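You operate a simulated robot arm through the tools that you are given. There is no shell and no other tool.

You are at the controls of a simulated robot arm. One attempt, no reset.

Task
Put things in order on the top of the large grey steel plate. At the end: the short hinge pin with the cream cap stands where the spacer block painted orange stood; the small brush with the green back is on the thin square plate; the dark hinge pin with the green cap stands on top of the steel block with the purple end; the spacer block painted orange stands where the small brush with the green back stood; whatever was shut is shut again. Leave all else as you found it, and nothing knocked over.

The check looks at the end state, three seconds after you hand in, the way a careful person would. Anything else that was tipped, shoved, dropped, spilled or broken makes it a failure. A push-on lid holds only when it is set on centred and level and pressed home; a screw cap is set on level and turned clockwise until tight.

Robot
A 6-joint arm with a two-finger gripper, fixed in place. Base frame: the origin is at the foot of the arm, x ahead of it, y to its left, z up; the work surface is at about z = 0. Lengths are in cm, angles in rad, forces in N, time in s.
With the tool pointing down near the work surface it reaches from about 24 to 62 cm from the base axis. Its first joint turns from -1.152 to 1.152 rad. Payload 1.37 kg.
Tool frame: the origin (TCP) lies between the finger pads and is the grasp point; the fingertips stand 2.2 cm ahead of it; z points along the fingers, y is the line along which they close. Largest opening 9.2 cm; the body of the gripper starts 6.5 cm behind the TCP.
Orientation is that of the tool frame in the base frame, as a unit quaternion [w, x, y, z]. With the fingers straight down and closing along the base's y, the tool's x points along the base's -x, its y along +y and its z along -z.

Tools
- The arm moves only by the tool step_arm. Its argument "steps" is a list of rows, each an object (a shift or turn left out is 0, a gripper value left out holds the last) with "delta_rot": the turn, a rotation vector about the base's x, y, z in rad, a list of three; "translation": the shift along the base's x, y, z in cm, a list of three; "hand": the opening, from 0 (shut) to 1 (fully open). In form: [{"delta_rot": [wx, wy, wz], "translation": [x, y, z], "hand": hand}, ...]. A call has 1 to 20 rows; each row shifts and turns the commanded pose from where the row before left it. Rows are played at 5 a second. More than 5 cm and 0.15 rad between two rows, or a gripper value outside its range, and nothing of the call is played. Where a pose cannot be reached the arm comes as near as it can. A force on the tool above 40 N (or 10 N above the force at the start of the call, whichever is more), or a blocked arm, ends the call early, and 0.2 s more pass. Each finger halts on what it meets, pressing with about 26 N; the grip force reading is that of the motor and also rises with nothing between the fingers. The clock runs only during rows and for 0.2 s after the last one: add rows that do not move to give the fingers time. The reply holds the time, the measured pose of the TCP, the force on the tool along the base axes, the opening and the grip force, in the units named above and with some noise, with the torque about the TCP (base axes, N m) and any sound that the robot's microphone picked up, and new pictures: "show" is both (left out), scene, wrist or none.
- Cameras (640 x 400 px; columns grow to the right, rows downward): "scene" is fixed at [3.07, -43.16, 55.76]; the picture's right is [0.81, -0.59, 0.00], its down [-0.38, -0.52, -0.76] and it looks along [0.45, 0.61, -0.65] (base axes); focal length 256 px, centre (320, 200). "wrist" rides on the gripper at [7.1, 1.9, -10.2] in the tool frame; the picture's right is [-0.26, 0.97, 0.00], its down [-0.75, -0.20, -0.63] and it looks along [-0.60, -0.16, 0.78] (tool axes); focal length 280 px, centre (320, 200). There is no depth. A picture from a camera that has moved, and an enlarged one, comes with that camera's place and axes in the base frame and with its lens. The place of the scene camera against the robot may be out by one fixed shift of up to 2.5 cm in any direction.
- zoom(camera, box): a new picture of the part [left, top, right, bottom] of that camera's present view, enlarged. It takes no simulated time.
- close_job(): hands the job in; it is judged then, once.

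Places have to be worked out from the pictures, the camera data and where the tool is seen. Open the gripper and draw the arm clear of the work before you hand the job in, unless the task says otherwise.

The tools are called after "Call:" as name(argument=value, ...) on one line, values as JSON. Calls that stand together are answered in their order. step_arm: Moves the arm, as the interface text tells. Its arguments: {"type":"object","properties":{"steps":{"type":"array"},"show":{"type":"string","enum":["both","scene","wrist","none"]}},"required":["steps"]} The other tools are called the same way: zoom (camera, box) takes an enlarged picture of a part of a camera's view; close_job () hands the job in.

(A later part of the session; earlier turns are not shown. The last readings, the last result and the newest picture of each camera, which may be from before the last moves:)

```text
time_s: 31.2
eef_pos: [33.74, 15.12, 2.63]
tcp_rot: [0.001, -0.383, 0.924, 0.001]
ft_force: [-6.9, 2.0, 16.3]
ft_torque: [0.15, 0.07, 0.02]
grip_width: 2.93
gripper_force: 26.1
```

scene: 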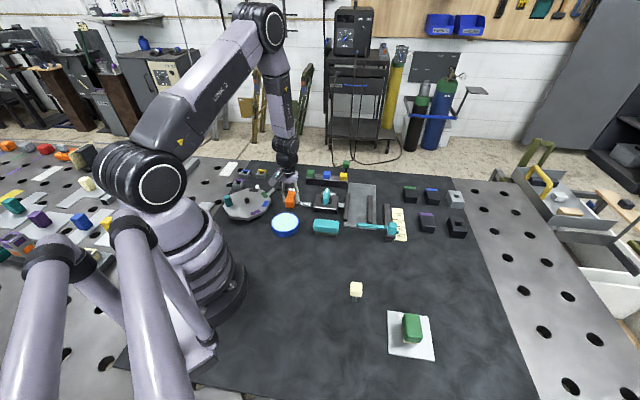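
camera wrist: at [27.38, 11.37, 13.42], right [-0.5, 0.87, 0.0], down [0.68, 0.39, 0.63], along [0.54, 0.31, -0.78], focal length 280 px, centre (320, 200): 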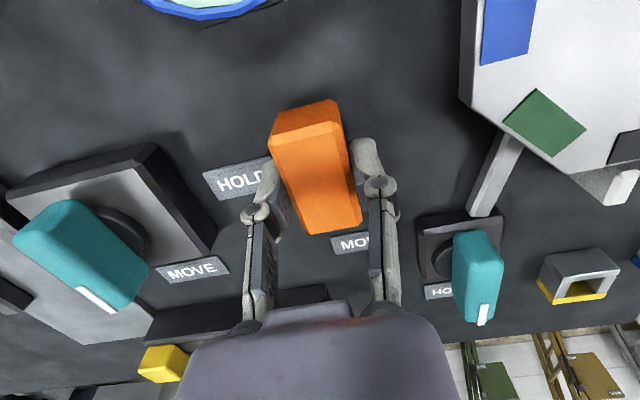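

Contact at 16 N. I ease up slightly, open, and check the block before rising.

Call:
step_arm(steps=[{"translation": [0, 0, 0.05]}, {}, {"hand": 0.4}, {"hand": 0.48}, {"hand": 0.58}, {}], show="wrist")

Call:
step_arm(steps=[{"translation": [0, 0, 1.5]}, {"translation": [0, 0, 3]}, {"translation": [0, 0, 4]}, {"translation": [0, 0, 4]}, {}], show="both")

Call:
zoom(camera="scene", box=[250, 160, 330, 230])

```text
time_s: 32.6
eef_pos: [33.74, 15.14, 2.63]
tcp_rot: [0.0, -0.383, 0.924, 0.0]
ft_force: [-0.5, -1.1, 0.3]
ft_torque: [-0.02, 0.02, -0.01]
grip_width: 5.37
gripper_force: 0.1
camera wrist: at [27.34, 11.42, 12.91], right [-0.5, 0.87, 0.0], down [0.68, 0.39, 0.63], along [0.54, 0.31, -0.78], focal length 280 px, centre (320, 200)
```

wrist: 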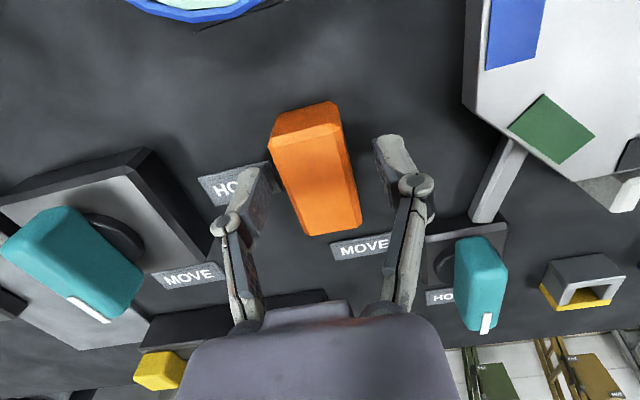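

```text
time_s: 33.8
eef_pos: [33.82, 15.28, 15.25]
tcp_rot: [0.0, -0.383, 0.924, 0.0]
ft_force: [0.4, -0.1, -0.2]
ft_torque: [-0.03, -0.03, -0.01]
grip_width: 5.34
gripper_force: 0.2
camera wrist: at [27.52, 11.53, 25.49], right [-0.5, 0.87, 0.0], down [0.68, 0.39, 0.62], along [0.54, 0.31, -0.78], focal length 280 px, centre (320, 200)
```

scene: 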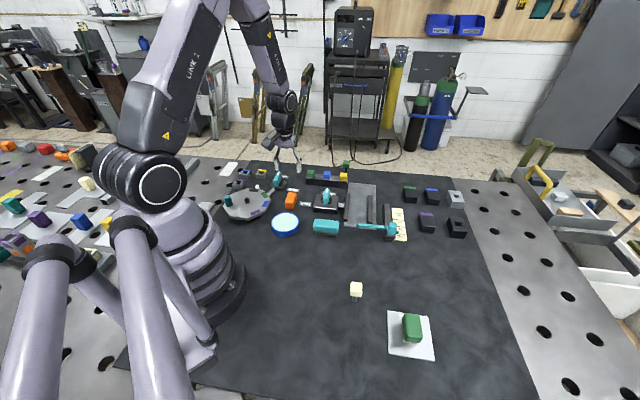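
wrist: 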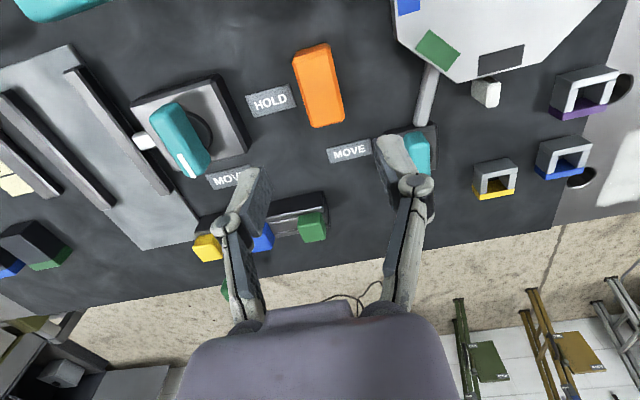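

```text
5.71 times, centred on (290, 195) of scene
camera zoom: at [3.07, -43.16, 55.76], right [0.81, -0.59, 0.0], down [-0.38, -0.52, -0.76], along [0.45, 0.61, -0.65], focal length 1461 px, centre (491, 229)
```

zoom: 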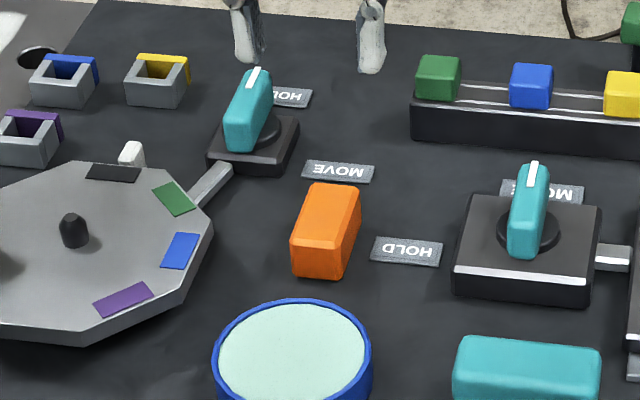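

The orange block stands cleanly where the brush was. Now I hover over the cream-capped pin, near (27.6, -23.3).

Call:
step_arm(steps=[{"translation": [-0.684, -4.278, 0]}, {"translation": [-0.684, -4.278, 0]}, {"translation": [-0.684, -4.278, 0]}, {"translation": [-0.684, -4.278, 0]}, {"translation": [-0.684, -4.278, 0]}, {"translation": [-0.684, -4.278, 0]}, {"translation": [-0.684, -4.278, 0]}, {"translation": [-0.684, -4.278, 0]}, {"translation": [-0.684, -4.278, 0]}, {}, {}], show="wrist")

Call:
zoom(camera="wrist", box=[270, 30, 390, 140])

Call:
zoom(camera="scene", box=[330, 265, 390, 315])

```text
time_s: 36.2
eef_pos: [27.61, -23.52, 15.22]
tcp_rot: [0.0, -0.382, 0.924, 0.001]
ft_force: [-0.6, -0.1, 0.9]
ft_torque: [-0.03, -0.01, 0.01]
grip_width: 5.32
gripper_force: 0.1
camera wrist: at [21.37, -27.26, 25.48], right [-0.5, 0.87, 0.0], down [0.68, 0.39, 0.62], along [0.54, 0.31, -0.78], focal length 280 px, centre (320, 200)
```

wrist: 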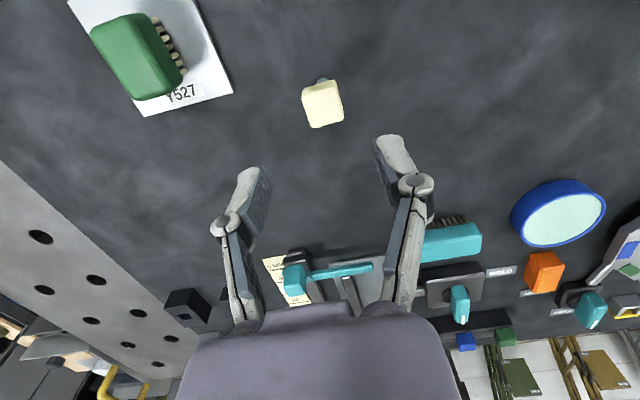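

```text
3.64 times, centred on (330, 85) of wrist
camera zoom: at [21.37, -27.26, 25.48], right [-0.5, 0.87, 0.0], down [0.68, 0.39, 0.62], along [0.54, 0.31, -0.78], focal length 1020 px, centre (284, 618)
```

zoom: 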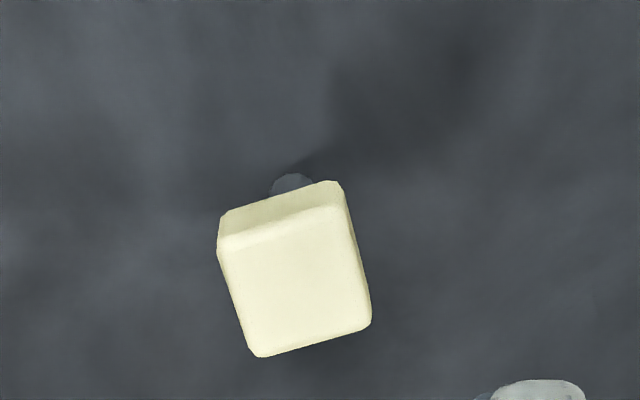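

```text
8.00 times, centred on (360, 290) of scene
camera zoom: at [3.07, -43.17, 55.76], right [0.81, -0.59, 0.0], down [-0.38, -0.52, -0.76], along [0.45, 0.61, -0.65], focal length 2045 px, centre (0, -520)
```

zoom: 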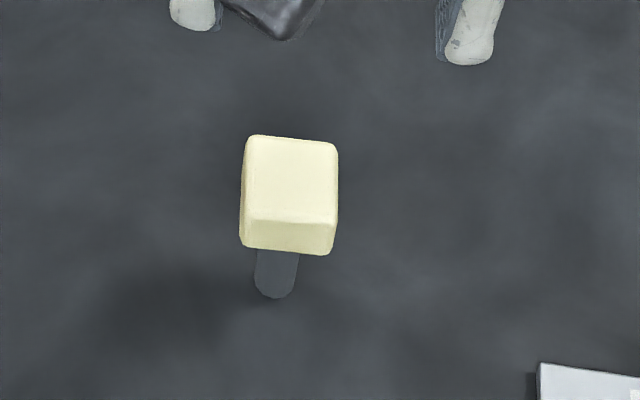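

The cream cap is about 2.35 cm square, turned about 47°, and the pin is roughly 5.5 cm tall, based near (27.6, -23.4). I make a small shift and 2° turn, go down to z ≈ 8.5 and look again.

Call:
step_arm(steps=[{"delta_rot": [0, 0, 0.035], "translation": [-0.05, 0.12, -2.6]}, {"translation": [0, 0, -2.5]}, {"translation": [0, 0, -1.5]}, {}, {}], show="wrist")

Call:
zoom(camera="wrist", box=[240, 50, 400, 180])

Call:
zoom(camera="scene", box=[330, 255, 390, 305])

```text
time_s: 37.4
eef_pos: [27.64, -23.22, 8.56]
tcp_rot: [0.0, -0.398, 0.917, -0.001]
ft_force: [-0.4, -0.1, -0.1]
ft_torque: [0.01, -0.01, -0.03]
grip_width: 5.34
gripper_force: 0.0
camera wrist: at [21.41, -27.19, 18.81], right [-0.53, 0.85, 0.0], down [0.66, 0.41, 0.63], along [0.53, 0.33, -0.78], focal length 280 px, centre (320, 200)
```

wrist: 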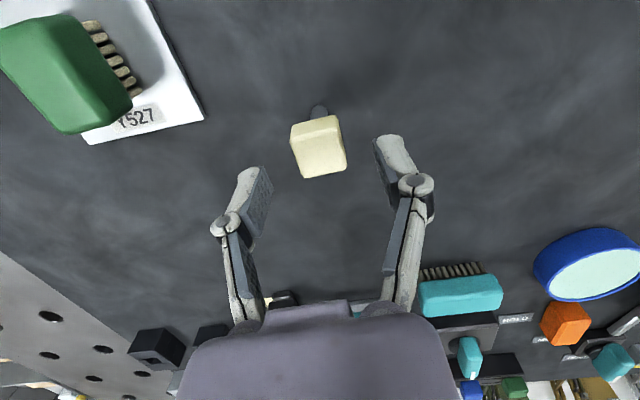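

```text
3.08 times, centred on (320, 115) of wrist
camera zoom: at [21.41, -27.19, 18.81], right [-0.53, 0.85, 0.0], down [0.66, 0.41, 0.63], along [0.53, 0.33, -0.78], focal length 863 px, centre (320, 462)
```

zoom: 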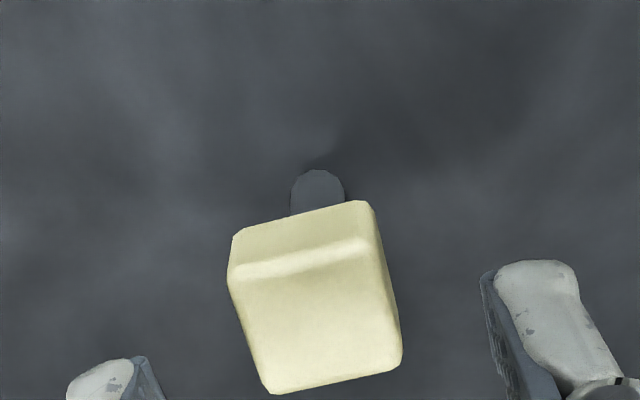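

```text
8.00 times, centred on (360, 280) of scene
camera zoom: at [3.07, -43.16, 55.76], right [0.81, -0.59, 0.0], down [-0.38, -0.52, -0.76], along [0.45, 0.61, -0.65], focal length 2045 px, centre (0, -440)
```

zoom: 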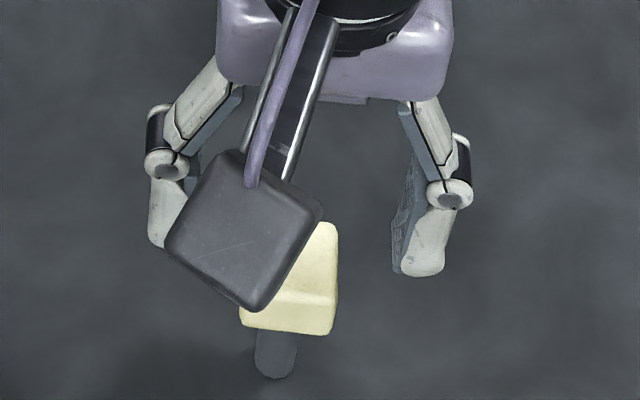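

Pin at about (27.75, -23.3), height 5.4 cm, well centred between the fingers. I descend so the pads meet the cap (z ≈ 4.4) and close.

Call:
step_arm(steps=[{"translation": [0.05, 0.0, -1.6]}, {"translation": [0, 0, -1.5]}, {"translation": [0, 0, -1.0]}, {}], show="wrist")

Call:
zoom(camera="scene", box=[325, 255, 395, 315])

```text
time_s: 38.4
eef_pos: [27.55, -23.16, 4.39]
tcp_rot: [0.0, -0.399, 0.917, 0.0]
ft_force: [-0.4, -0.2, -0.6]
ft_torque: [0.0, 0.0, -0.01]
grip_width: 5.33
gripper_force: 0.0
camera wrist: at [21.36, -27.12, 14.76], right [-0.53, 0.85, 0.0], down [0.66, 0.41, 0.63], along [0.53, 0.33, -0.78], focal length 280 px, centre (320, 200)
```

wrist: 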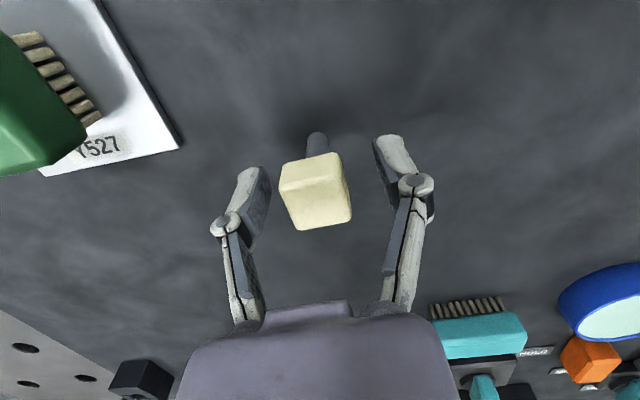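

```text
6.67 times, centred on (360, 285) of scene
camera zoom: at [3.07, -43.16, 55.76], right [0.81, -0.59, 0.0], down [-0.38, -0.52, -0.76], along [0.45, 0.61, -0.65], focal length 1704 px, centre (53, -367)
```

zoom: 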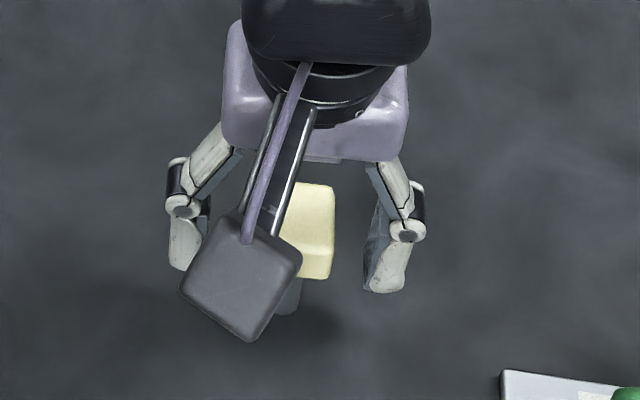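

The cap sits between the pads. I close gently on it.

Call:
step_arm(steps=[{"hand": 0.4}, {"hand": 0.3}, {"hand": 0.15}, {"hand": 0.1}, {}], show="wrist")

Call:
zoom(camera="wrist", box=[240, 110, 400, 240])

```text
time_s: 39.6
eef_pos: [27.52, -23.25, 4.47]
tcp_rot: [-0.001, -0.399, 0.917, 0.0]
ft_force: [0.9, 0.3, 0.8]
ft_torque: [0.01, -0.01, 0.02]
grip_width: 2.45
gripper_force: 25.6
camera wrist: at [21.36, -27.12, 14.79], right [-0.53, 0.85, 0.0], down [0.66, 0.41, 0.63], along [0.53, 0.33, -0.78], focal length 280 px, centre (320, 200)
```

wrist: 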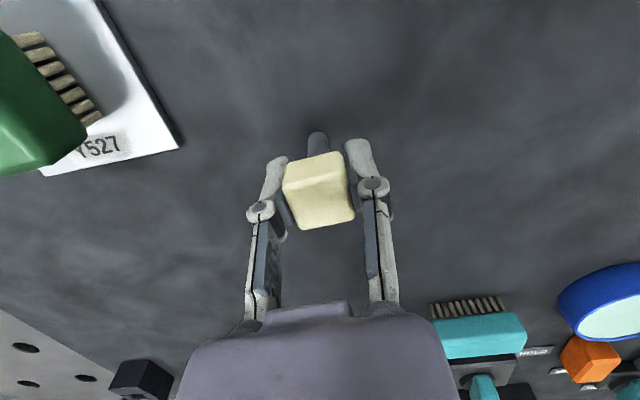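

```text
3.08 times, centred on (320, 175) of wrist
camera zoom: at [21.36, -27.12, 14.79], right [-0.53, 0.85, 0.0], down [0.66, 0.41, 0.63], along [0.53, 0.33, -0.78], focal length 863 px, centre (320, 277)
```

zoom: 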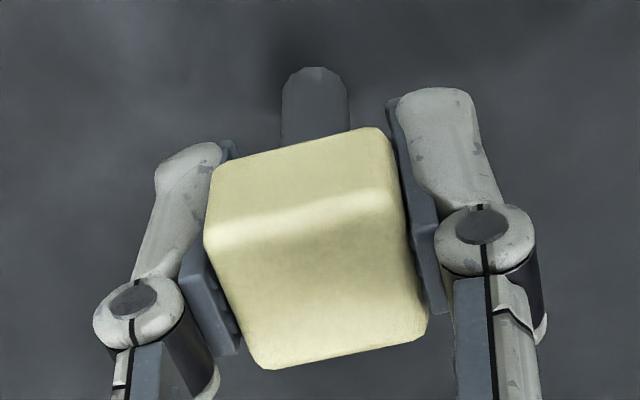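

The cap is held at 2.45 cm, stem upright. I lift it and carry it to the orange block's old place, (47.45, -23.4).

Call:
step_arm(steps=[{"translation": [0, 0, 1.0]}, {"translation": [0, 0, 3.0]}, {"translation": [0, 0, 4.0]}, {"translation": [3.94, -0.05, 0]}, {"translation": [3.94, -0.05, 0]}, {"translation": [3.94, -0.05, 0]}, {"translation": [3.94, -0.05, 0]}, {"translation": [3.94, -0.05, 0]}, {}, {}], show="both")

Call:
zoom(camera="scene", box=[370, 200, 450, 270])

```text
time_s: 41.8
eef_pos: [47.47, -23.46, 12.57]
tcp_rot: [0.0, -0.398, 0.917, 0.0]
ft_force: [-0.1, 0.6, -1.5]
ft_torque: [0.02, 0.0, 0.05]
grip_width: 2.47
gripper_force: 25.8
camera wrist: at [41.31, -27.38, 22.85], right [-0.53, 0.85, 0.0], down [0.66, 0.41, 0.62], along [0.53, 0.33, -0.78], focal length 280 px, centre (320, 200)
```

scene: 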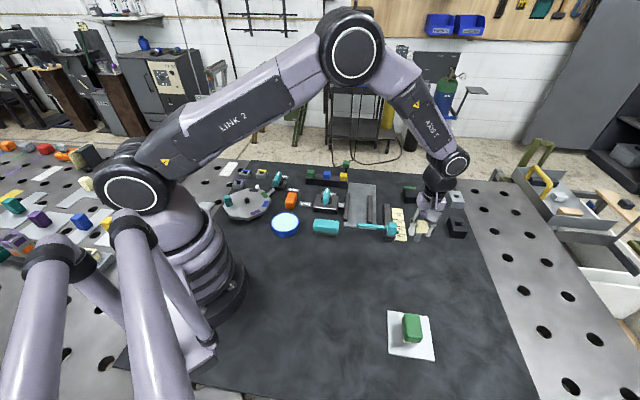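
wrist: 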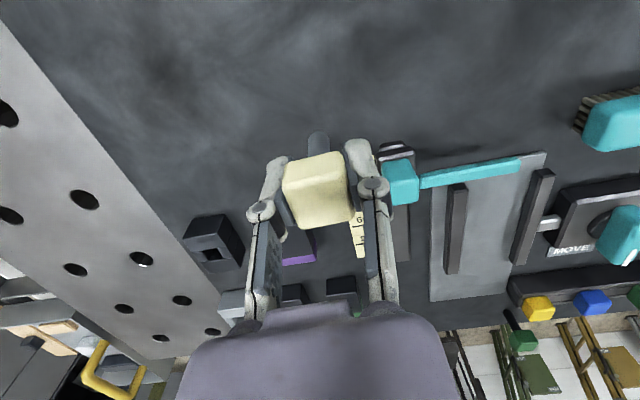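

```text
5.71 times, centred on (410, 235) of scene
camera zoom: at [3.07, -43.16, 55.76], right [0.81, -0.59, 0.0], down [-0.38, -0.52, -0.76], along [0.45, 0.61, -0.65], focal length 1461 px, centre (-194, 0)
```

zoom: 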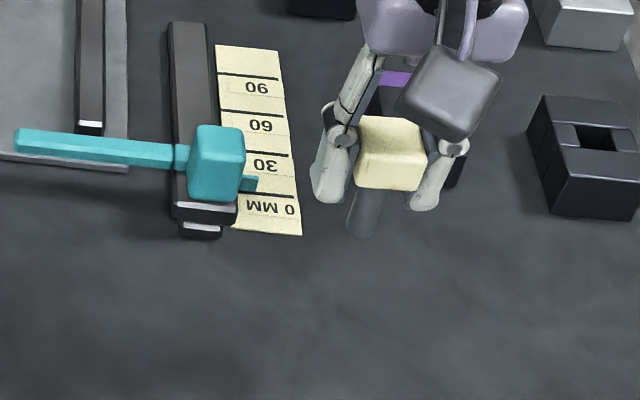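

The pin hangs over the target, reading about 0.15 cm far in x, so I correct by -0.15 and descend to just above the mat.

Call:
step_arm(steps=[{"translation": [-0.15, 0.03, -3]}, {"translation": [0, 0, -2.5]}, {"translation": [0, 0, -1.4]}, {"translation": [0, 0, -0.7]}, {}, {}], show="both")

Call:
zoom(camera="scene", box=[370, 220, 450, 290])

```text
time_s: 43.2
eef_pos: [47.16, -23.59, 4.85]
tcp_rot: [0.0, -0.398, 0.917, 0.0]
ft_force: [0.3, 0.3, -1.7]
ft_torque: [0.01, 0.0, 0.0]
grip_width: 2.44
gripper_force: 26.8
camera wrist: at [40.98, -27.5, 15.15], right [-0.53, 0.85, 0.0], down [0.66, 0.41, 0.62], along [0.53, 0.33, -0.78], focal length 280 px, centre (320, 200)
```

scene: 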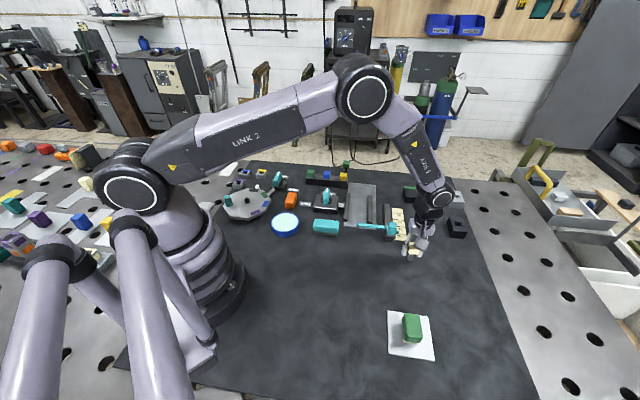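
wrist: 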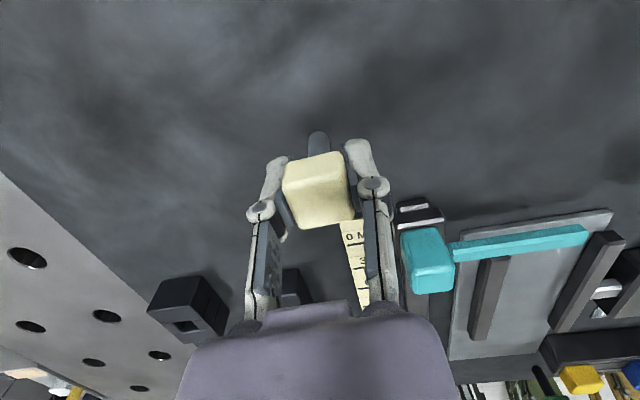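

```text
5.71 times, centred on (410, 255) of scene
camera zoom: at [3.07, -43.16, 55.76], right [0.81, -0.59, 0.0], down [-0.38, -0.52, -0.76], along [0.45, 0.61, -0.65], focal length 1461 px, centre (-194, -114)
```

zoom: 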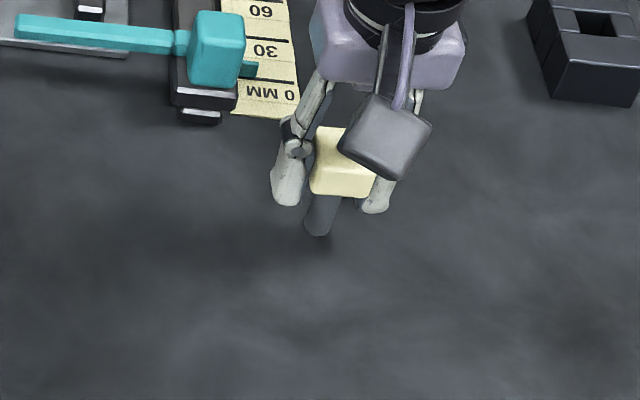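

Reading shows the tool about 0.1–0.2 cm short in x and y after the descent; both views agree. I correct and creep down to contact.

Call:
step_arm(steps=[{"translation": [0.12, 0.17, 0]}, {"translation": [0, 0, -0.15]}, {"translation": [0, 0, -0.1]}, {}, {}], show="none")

Call:
step_arm(steps=[{"translation": [0, 0, -0.08]}, {}, {}], show="none")

```text
time_s: 44.4
eef_pos: [47.28, -23.27, 4.55]
tcp_rot: [-0.001, -0.399, 0.917, 0.0]
ft_force: [-0.2, 0.2, -1.2]
ft_torque: [0.0, 0.01, -0.02]
grip_width: 2.44
gripper_force: 26.2
```

```text
time_s: 45.2
eef_pos: [47.39, -23.38, 4.45]
tcp_rot: [0.0, -0.399, 0.917, -0.002]
ft_force: [-1.9, 2.6, 7.2]
ft_torque: [0.1, 0.07, 0.0]
grip_width: 2.46
gripper_force: 26.0
```

The pin touches the mat at about 7 N. I open the fingers slowly to let it stand and check.

Call:
step_arm(steps=[{"translation": [0, 0, 0.03]}, {"hand": 0.29}, {"hand": 0.32}, {"hand": 0.38}, {"hand": 0.48}, {"hand": 0.58}, {}], show="both")

Call:
zoom(camera="wrist", box=[240, 110, 400, 240])

Call:
zoom(camera="scene", box=[370, 220, 450, 290])

```text
time_s: 46.8
eef_pos: [47.29, -23.28, 4.52]
tcp_rot: [-0.001, -0.399, 0.917, 0.0]
ft_force: [0.2, -0.5, 0.6]
ft_torque: [0.0, 0.01, -0.01]
grip_width: 5.35
gripper_force: 0.1
camera wrist: at [41.11, -27.24, 14.79], right [-0.53, 0.85, 0.0], down [0.66, 0.41, 0.63], along [0.53, 0.33, -0.78], focal length 280 px, centre (320, 200)
```

scene: 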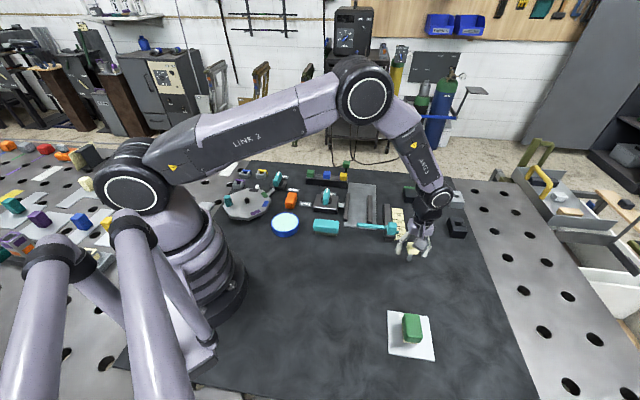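
wrist: 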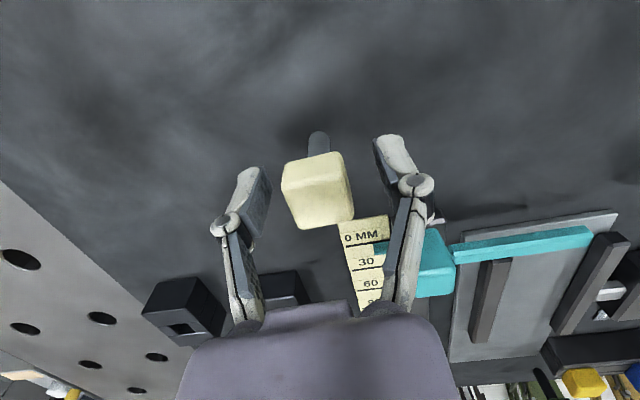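

```text
3.08 times, centred on (320, 175) of wrist
camera zoom: at [41.11, -27.24, 14.79], right [-0.53, 0.85, 0.0], down [0.66, 0.41, 0.63], along [0.53, 0.33, -0.78], focal length 863 px, centre (320, 277)
```

zoom: 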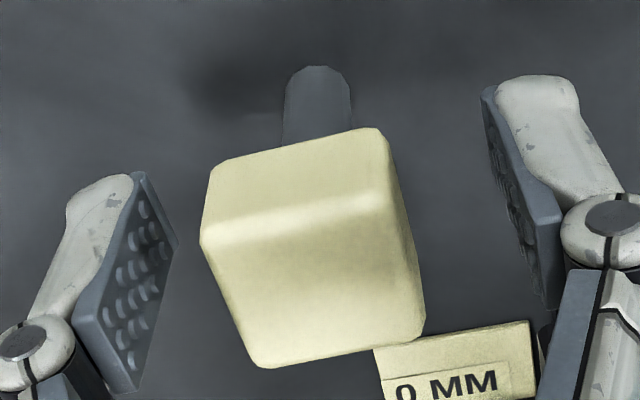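

```text
5.71 times, centred on (410, 255) of scene
camera zoom: at [3.07, -43.16, 55.76], right [0.81, -0.59, 0.0], down [-0.38, -0.52, -0.76], along [0.45, 0.61, -0.65], focal length 1461 px, centre (-194, -114)
```

zoom: 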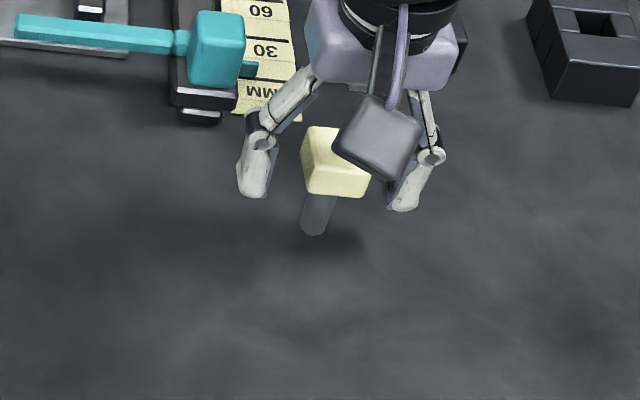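

The pin stands on its own, its base matching the orange block's old base in the scene view. I rise straight up, then look at the purple-ended block.

Call:
step_arm(steps=[{"translation": [0, 0, 1.0]}, {"translation": [0, 0, 2.5]}, {"translation": [0, 0, 4]}, {"translation": [0, 0, 4]}, {}], show="both")

Call:
zoom(camera="scene", box=[370, 190, 480, 280])

Call:
zoom(camera="wrist", box=[170, 130, 330, 260])

```text
time_s: 48.0
eef_pos: [47.29, -23.28, 16.13]
tcp_rot: [0.001, -0.4, 0.917, 0.0]
ft_force: [0.9, 0.1, -0.7]
ft_torque: [-0.01, 0.01, 0.01]
grip_width: 5.33
gripper_force: 0.0
camera wrist: at [41.16, -27.27, 26.4], right [-0.53, 0.85, 0.0], down [0.66, 0.41, 0.62], along [0.53, 0.33, -0.78], focal length 280 px, centre (320, 200)
```

scene: 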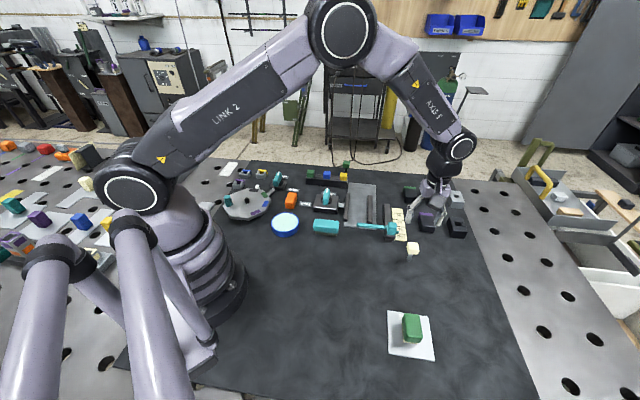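
wrist: 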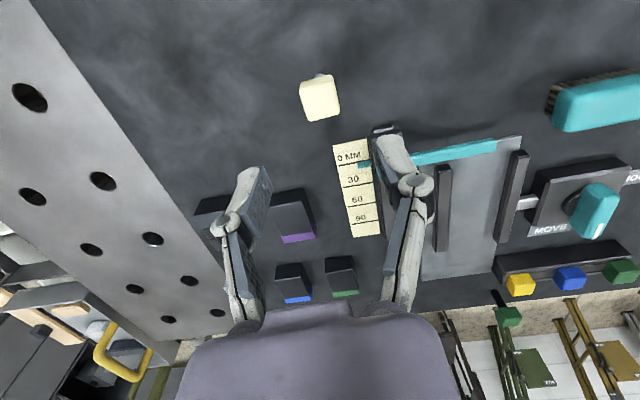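

```text
4.44 times, centred on (425, 235) of scene
camera zoom: at [3.07, -43.16, 55.76], right [0.81, -0.59, 0.0], down [-0.38, -0.52, -0.76], along [0.45, 0.61, -0.65], focal length 1136 px, centre (-147, 44)
```

zoom: 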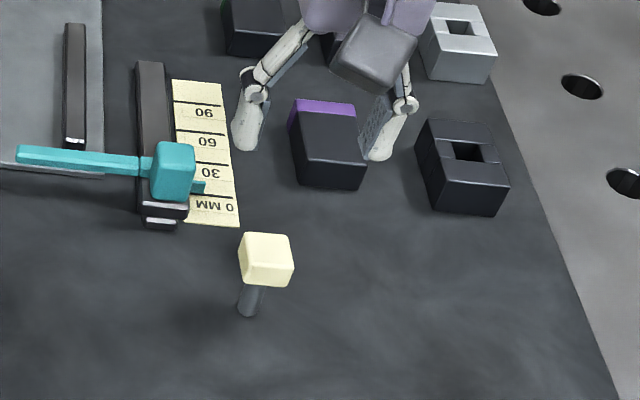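

```text
3.08 times, centred on (250, 195) of wrist
camera zoom: at [41.16, -27.27, 26.4], right [-0.53, 0.85, 0.0], down [0.66, 0.41, 0.62], along [0.53, 0.33, -0.78], focal length 863 px, centre (535, 215)
```

zoom: 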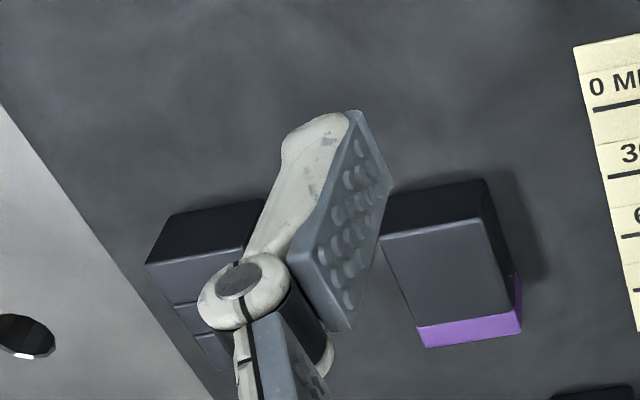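

The cream pin stands properly. Next I move out over the purple-ended block, near (59–60, -18), to measure it and see how far the arm reaches there.

Call:
step_arm(steps=[{"translation": [3.7, 1.6, 0]}, {"translation": [3.7, 1.6, 0]}, {"translation": [3.7, 1.6, 0]}, {}, {}], show="wrist")

Call:
zoom(camera="wrist", box=[240, 30, 400, 160])

```text
time_s: 49.2
eef_pos: [58.22, -18.22, 16.45]
tcp_rot: [0.0, -0.398, 0.917, 0.0]
ft_force: [-0.4, 1.9, -0.4]
ft_torque: [0.0, 0.01, 0.01]
grip_width: 5.34
gripper_force: 0.0
camera wrist: at [52.02, -22.11, 26.68], right [-0.53, 0.85, 0.0], down [0.66, 0.41, 0.62], along [0.53, 0.33, -0.78], focal length 280 px, centre (320, 200)
```

wrist: 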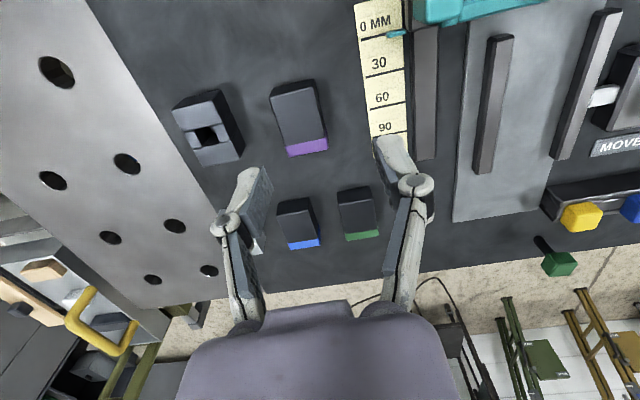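

```text
3.08 times, centred on (320, 95) of wrist
camera zoom: at [52.02, -22.11, 26.68], right [-0.53, 0.85, 0.0], down [0.66, 0.41, 0.62], along [0.53, 0.33, -0.78], focal length 863 px, centre (320, 523)
```

zoom: 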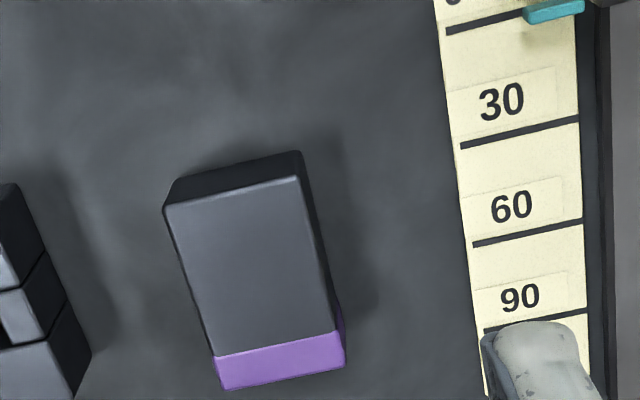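

The block's top measures about 5.9 × 3.8 cm at z ≈ 2.5, centred near (62, -18). That is slightly beyond straight-down reach, so a small outward tilt will be needed there and for the pin. I go to the green pin's area first, at safe height.

Call:
step_arm(steps=[{"translation": [-2.12, 3.15, 0]}, {"translation": [-2.12, 3.15, 0]}, {"translation": [-2.12, 3.15, 0]}, {"delta_rot": [0, 0, -0.039], "translation": [0, 4.5, 0]}, {"delta_rot": [0, 0, -0.039], "translation": [0, 4.5, 0]}, {"delta_rot": [0, 0, -0.039], "translation": [0, 4.5, 0]}, {"delta_rot": [0, 0, -0.039], "translation": [0, 4.5, 0]}, {"translation": [2, 2.75, 0]}, {"translation": [2, 2.75, 0]}, {}, {}], show="both")

Call:
zoom(camera="wrist", box=[260, 60, 400, 180])

```text
time_s: 51.6
eef_pos: [56.03, 14.39, 15.92]
tcp_rot: [0.0, -0.327, 0.945, 0.0]
ft_force: [0.5, 0.0, 0.3]
ft_torque: [-0.01, 0.0, 0.01]
grip_width: 5.33
gripper_force: 0.1
camera wrist: at [49.31, 11.41, 26.27], right [-0.39, 0.92, 0.0], down [0.72, 0.3, 0.62], along [0.58, 0.24, -0.78], focal length 280 px, centre (320, 200)
```

scene: 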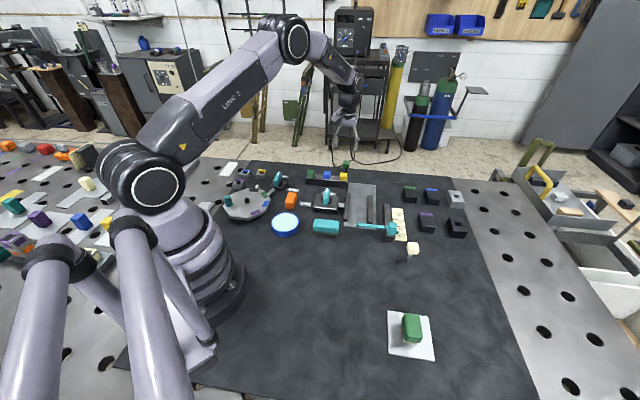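
wrist: 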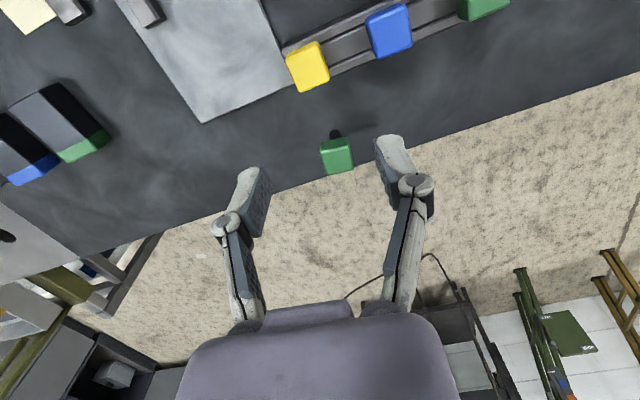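

```text
3.33 times, centred on (330, 120) of wrist
camera zoom: at [49.31, 11.41, 26.27], right [-0.39, 0.92, 0.0], down [0.72, 0.3, 0.62], along [0.58, 0.24, -0.78], focal length 935 px, centre (287, 467)
```

zoom: 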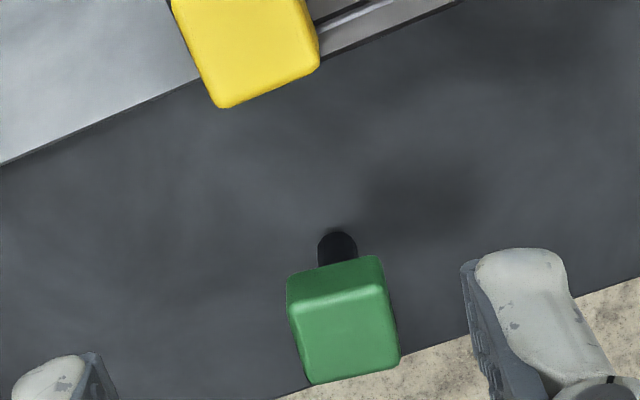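

Green pin confirmed: base near (60.3, 17.8), about 4.9 cm tall, cap turned 38°, which matches the tool's yaw. I lean the tool 0.3 rad outward about its closing axis and move over the pin at z ≈ 10 to see if the arm reaches.

Call:
step_arm(steps=[{"delta_rot": [0.0618, -0.0786, 0], "translation": [0.8, 0.6, -1.0]}, {"delta_rot": [0.0618, -0.0786, 0], "translation": [0.8, 0.6, -1.0]}, {"delta_rot": [0.0618, -0.0786, 0], "translation": [0.8, 0.7, -1.0]}, {"translation": [0.9, 0.8, -1.5]}, {"translation": [0.9, 0.7, -1.5]}, {}, {}, {}], show="both")

Call:
zoom(camera="wrist", box=[240, 70, 400, 200])

Call:
zoom(camera="scene", box=[310, 100, 390, 190])

```text
time_s: 53.4
eef_pos: [60.24, 18.07, 10.21]
tcp_rot: [0.142, -0.323, 0.934, 0.049]
ft_force: [0.3, -0.7, 0.6]
ft_torque: [-0.07, 0.0, 0.04]
grip_width: 5.3
gripper_force: 0.0
camera wrist: at [51.46, 13.42, 17.92], right [-0.4, 0.91, 0.08], down [0.55, 0.17, 0.82], along [0.74, 0.37, -0.57], focal length 280 px, centre (320, 200)
```

scene: 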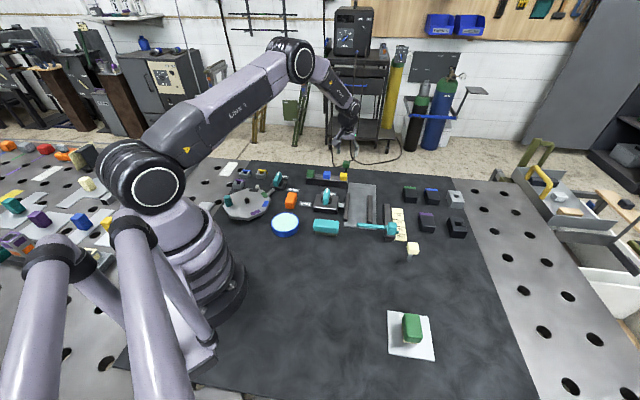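
wrist: 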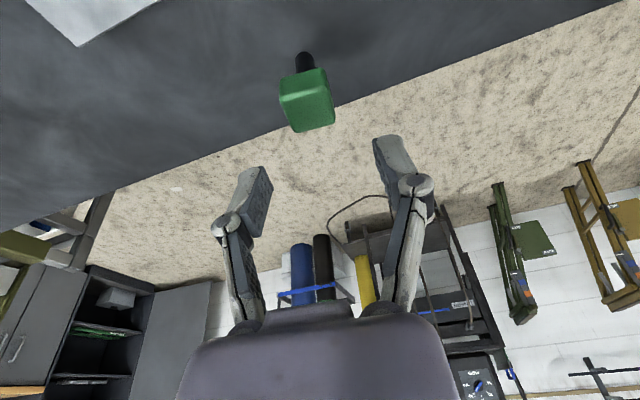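

```text
3.08 times, centred on (320, 135) of wrist
camera zoom: at [51.46, 13.42, 17.92], right [-0.4, 0.91, 0.08], down [0.55, 0.17, 0.82], along [0.74, 0.37, -0.57], focal length 863 px, centre (320, 400)
```

zoom: 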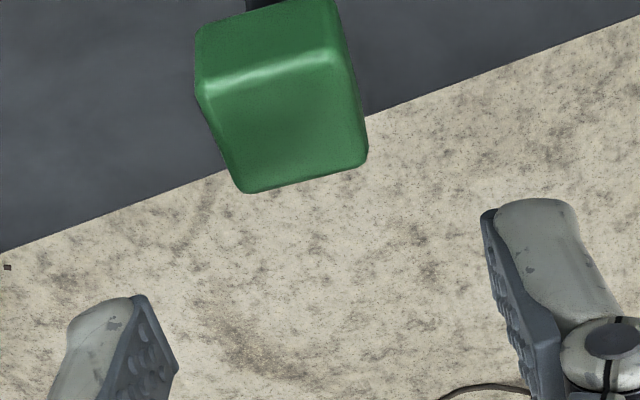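

```text
4.44 times, centred on (350, 145) of scene
camera zoom: at [3.07, -43.16, 55.76], right [0.81, -0.59, 0.0], down [-0.38, -0.52, -0.76], along [0.45, 0.61, -0.65], focal length 1136 px, centre (187, 444)
```

zoom: 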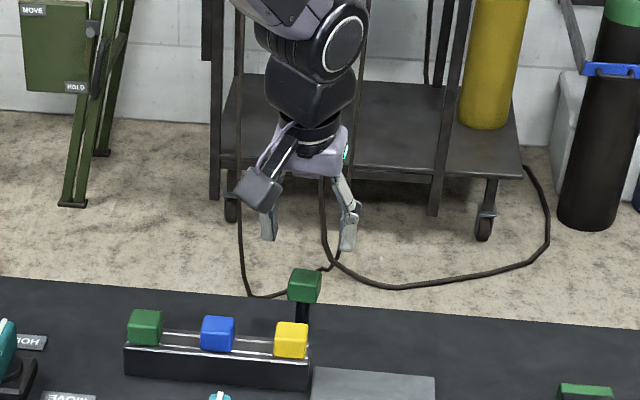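

The leaned pose is reached: TCP near (60.3, 18.0, 10.3), fingers level across. The pin lies about 0.2 cm to one side, so I correct and come down around the cap to z ≈ 4.1.

Call:
step_arm(steps=[{"translation": [0.08, -0.18, -2]}, {"translation": [0, 0, -1.5]}, {}, {}], show="wrist")

Call:
zoom(camera="wrist", box=[230, 70, 410, 210])

```text
time_s: 54.4
eef_pos: [60.39, 17.68, 6.53]
tcp_rot: [0.141, -0.323, 0.935, 0.049]
ft_force: [-0.1, 0.0, 0.4]
ft_torque: [0.01, 0.0, 0.01]
grip_width: 5.34
gripper_force: 0.2
camera wrist: at [51.55, 13.06, 14.3], right [-0.4, 0.91, 0.08], down [0.55, 0.17, 0.82], along [0.74, 0.37, -0.57], focal length 280 px, centre (320, 200)
```

wrist: 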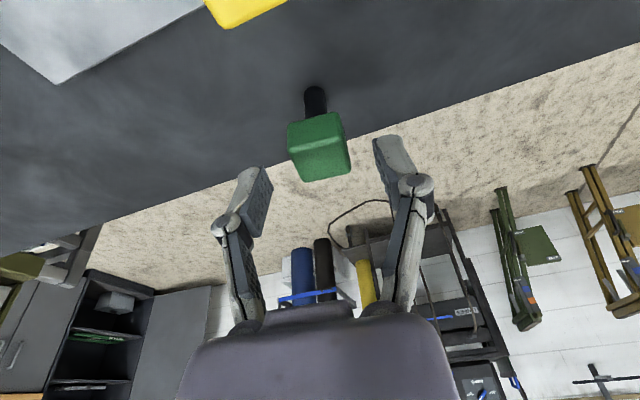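

```text
2.86 times, centred on (320, 140) of wrist
camera zoom: at [51.55, 13.06, 14.3], right [-0.4, 0.91, 0.08], down [0.55, 0.17, 0.82], along [0.74, 0.37, -0.57], focal length 801 px, centre (320, 371)
```

zoom: 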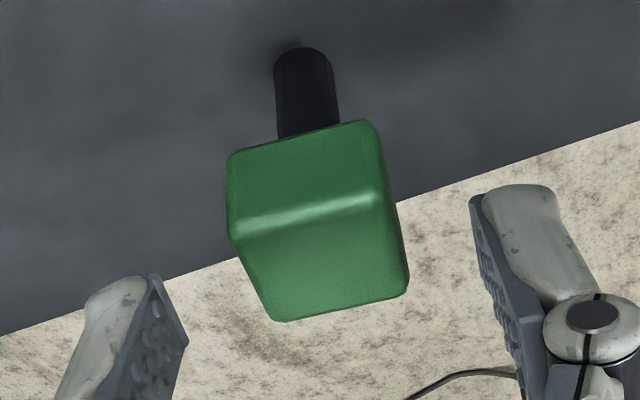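

The pin now reads about 0.15 cm to the other side, so I shift back by that and lower to cap height, checking before closing.

Call:
step_arm(steps=[{"translation": [-0.08, 0.12, -1.3]}, {"translation": [0, 0, -1.2]}, {}, {}], show="wrist")

Call:
zoom(camera="wrist", box=[230, 90, 410, 230])

Call:
zoom(camera="scene", box=[310, 120, 390, 200])

```text
time_s: 55.4
eef_pos: [60.32, 17.87, 3.93]
tcp_rot: [0.142, -0.323, 0.935, 0.048]
ft_force: [-0.7, -0.2, -0.7]
ft_torque: [0.0, 0.02, -0.01]
grip_width: 5.32
gripper_force: 0.0
camera wrist: at [51.54, 13.18, 11.71], right [-0.4, 0.91, 0.08], down [0.55, 0.17, 0.82], along [0.74, 0.37, -0.57], focal length 280 px, centre (320, 200)
```

wrist: 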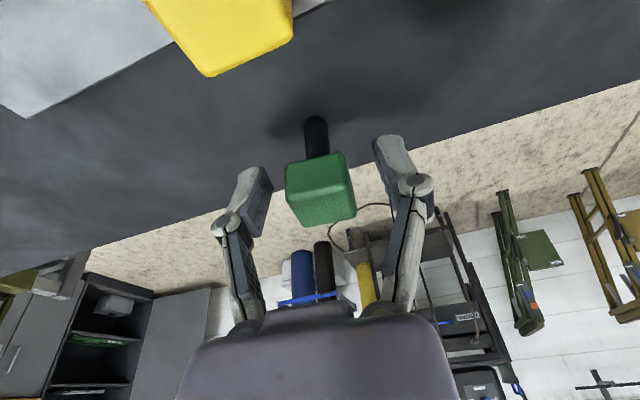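

```text
2.86 times, centred on (320, 160) of wrist
camera zoom: at [51.54, 13.18, 11.71], right [-0.4, 0.91, 0.08], down [0.55, 0.17, 0.82], along [0.74, 0.37, -0.57], focal length 801 px, centre (320, 314)
```

zoom: 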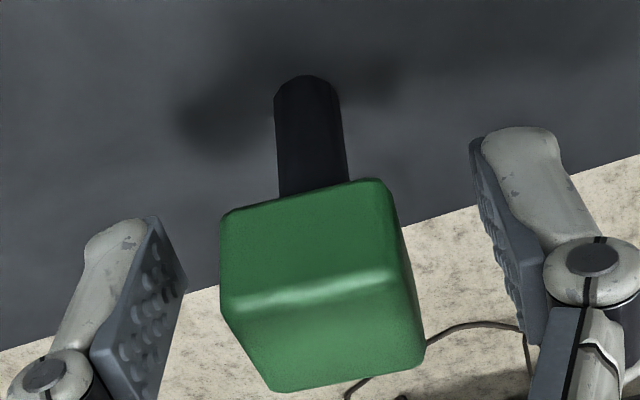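

```text
5.00 times, centred on (350, 160) of scene
camera zoom: at [3.07, -43.16, 55.76], right [0.81, -0.59, 0.0], down [-0.38, -0.52, -0.76], along [0.45, 0.61, -0.65], focal length 1278 px, centre (170, 400)
```

zoom: 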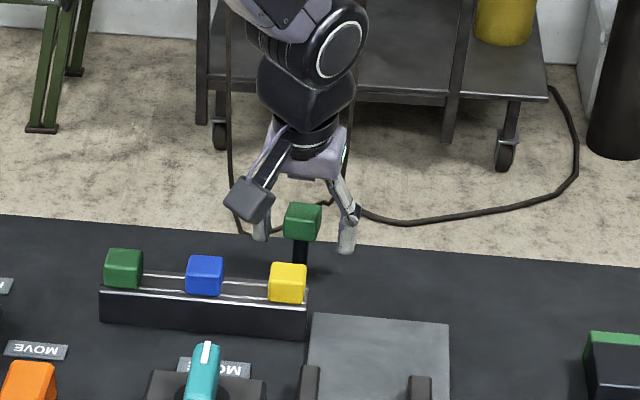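

The cap centre projects within about 0.1 cm of the grasp point. I close on it slowly.

Call:
step_arm(steps=[{"hand": 0.4}, {"hand": 0.3}, {"hand": 0.15}, {"hand": 0.1}, {}], show="wrist")

Call:
zoom(camera="wrist", box=[230, 90, 410, 230])

```text
time_s: 56.6
eef_pos: [60.4, 17.77, 4.02]
tcp_rot: [0.142, -0.323, 0.934, 0.049]
ft_force: [-0.3, 0.7, -0.3]
ft_torque: [0.03, 0.0, -0.02]
grip_width: 2.48
gripper_force: 26.0
camera wrist: at [51.54, 13.19, 11.72], right [-0.4, 0.91, 0.08], down [0.55, 0.17, 0.82], along [0.74, 0.37, -0.57], focal length 280 px, centre (320, 200)
```

wrist: 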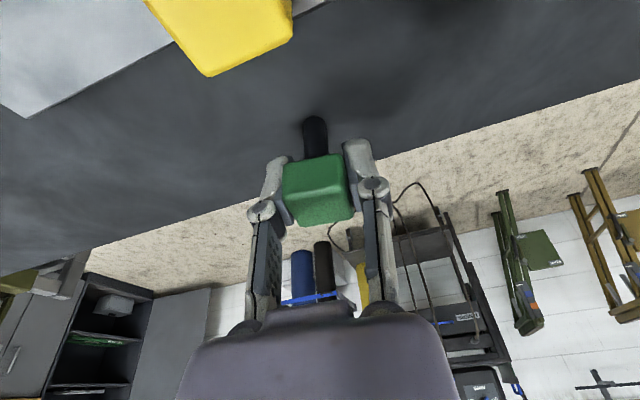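

```text
2.86 times, centred on (320, 160) of wrist
camera zoom: at [51.54, 13.19, 11.72], right [-0.4, 0.91, 0.08], down [0.55, 0.17, 0.82], along [0.74, 0.37, -0.57], focal length 801 px, centre (320, 314)
```

zoom: 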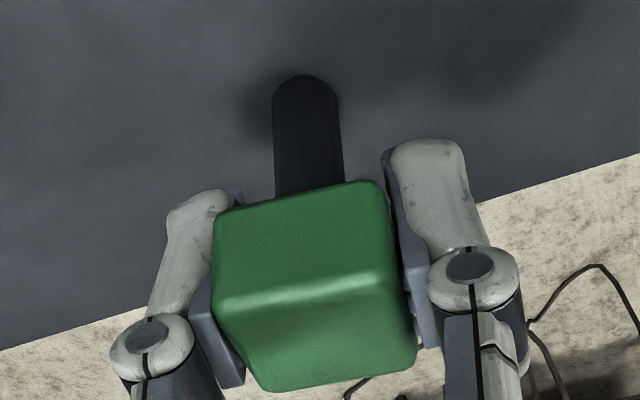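

The green cap is held at 2.48 cm with the stem still upright. I lift it, retreat inward and swing round to the purple block, turning so that the lean points along the reach direction.

Call:
step_arm(steps=[{"translation": [0, 0, 1.0]}, {"translation": [0, 0, 3.0]}, {"translation": [0, 0, 4.0]}, {"translation": [0, 0, 2.0]}, {"delta_rot": [0, 0, -0.1], "translation": [-2.07, -2.94, 0]}, {"delta_rot": [0, 0, -0.1], "translation": [-2.07, -2.94, 0]}, {"delta_rot": [0, 0, -0.1], "translation": [-2.07, -2.94, 0]}, {"delta_rot": [0, 0, -0.1], "translation": [0, -4.5, 0]}, {"delta_rot": [0, 0, -0.1], "translation": [0, -4.5, 0]}, {"delta_rot": [0, 0, -0.1], "translation": [0, -4.5, 0]}, {"delta_rot": [0, 0, -0.1], "translation": [0, -4.5, 0]}, {"delta_rot": [0, 0, -0.082], "translation": [1.5, -2.63, 0]}, {"delta_rot": [0, 0, -0.081], "translation": [1.5, -2.63, 0]}, {"delta_rot": [0, 0, -0.081], "translation": [1.5, -2.63, 0]}, {}, {}], show="both")

Call:
zoom(camera="wrist", box=[210, 20, 430, 240])

Call:
zoom(camera="scene", box=[390, 150, 480, 240])

```text
time_s: 60.0
eef_pos: [58.33, -16.99, 13.77]
tcp_rot: [0.148, 0.138, 0.979, -0.02]
ft_force: [-0.3, -0.3, -1.6]
ft_torque: [0.01, 0.0, 0.01]
grip_width: 2.43
gripper_force: 26.7
camera wrist: at [49.52, -12.46, 21.63], right [0.51, 0.86, 0.08], down [0.46, -0.34, 0.82], along [0.73, -0.38, -0.57], focal length 280 px, centre (320, 200)
```

scene: 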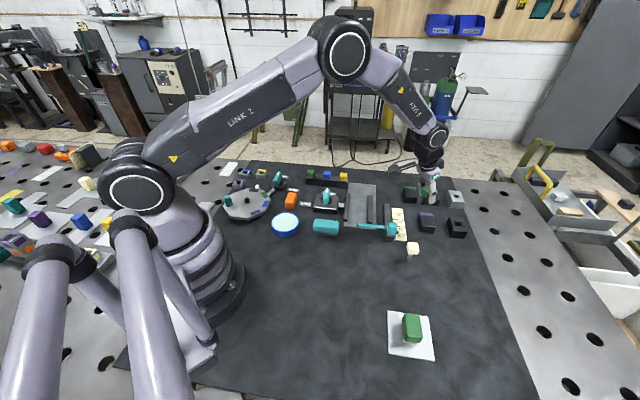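
wrist: 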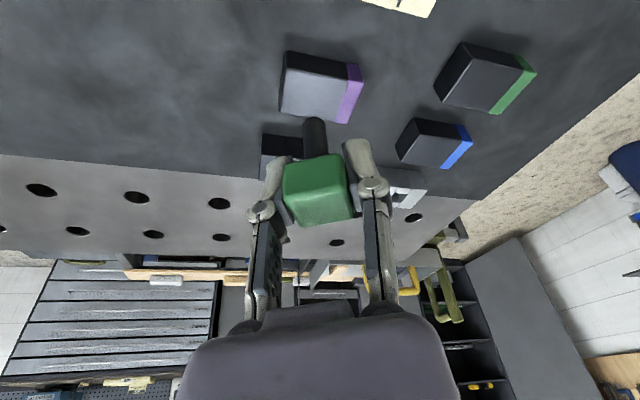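

```text
1.82 times, centred on (320, 130) of wrist
camera zoom: at [49.52, -12.46, 21.63], right [0.51, 0.86, 0.08], down [0.46, -0.34, 0.82], along [0.73, -0.38, -0.57], focal length 510 px, centre (320, 327)
```

zoom: 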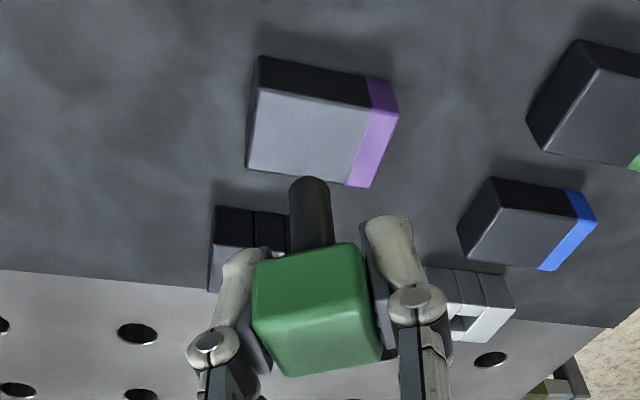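

```text
4.44 times, centred on (435, 195) of scene
camera zoom: at [3.07, -43.17, 55.76], right [0.81, -0.59, 0.0], down [-0.38, -0.52, -0.76], along [0.45, 0.61, -0.65], focal length 1136 px, centre (-191, 222)
```

zoom: 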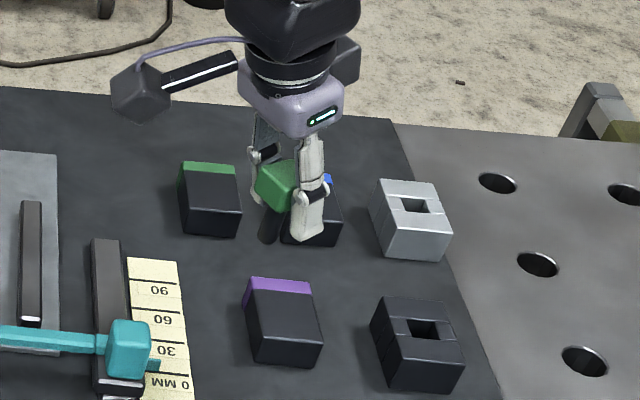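

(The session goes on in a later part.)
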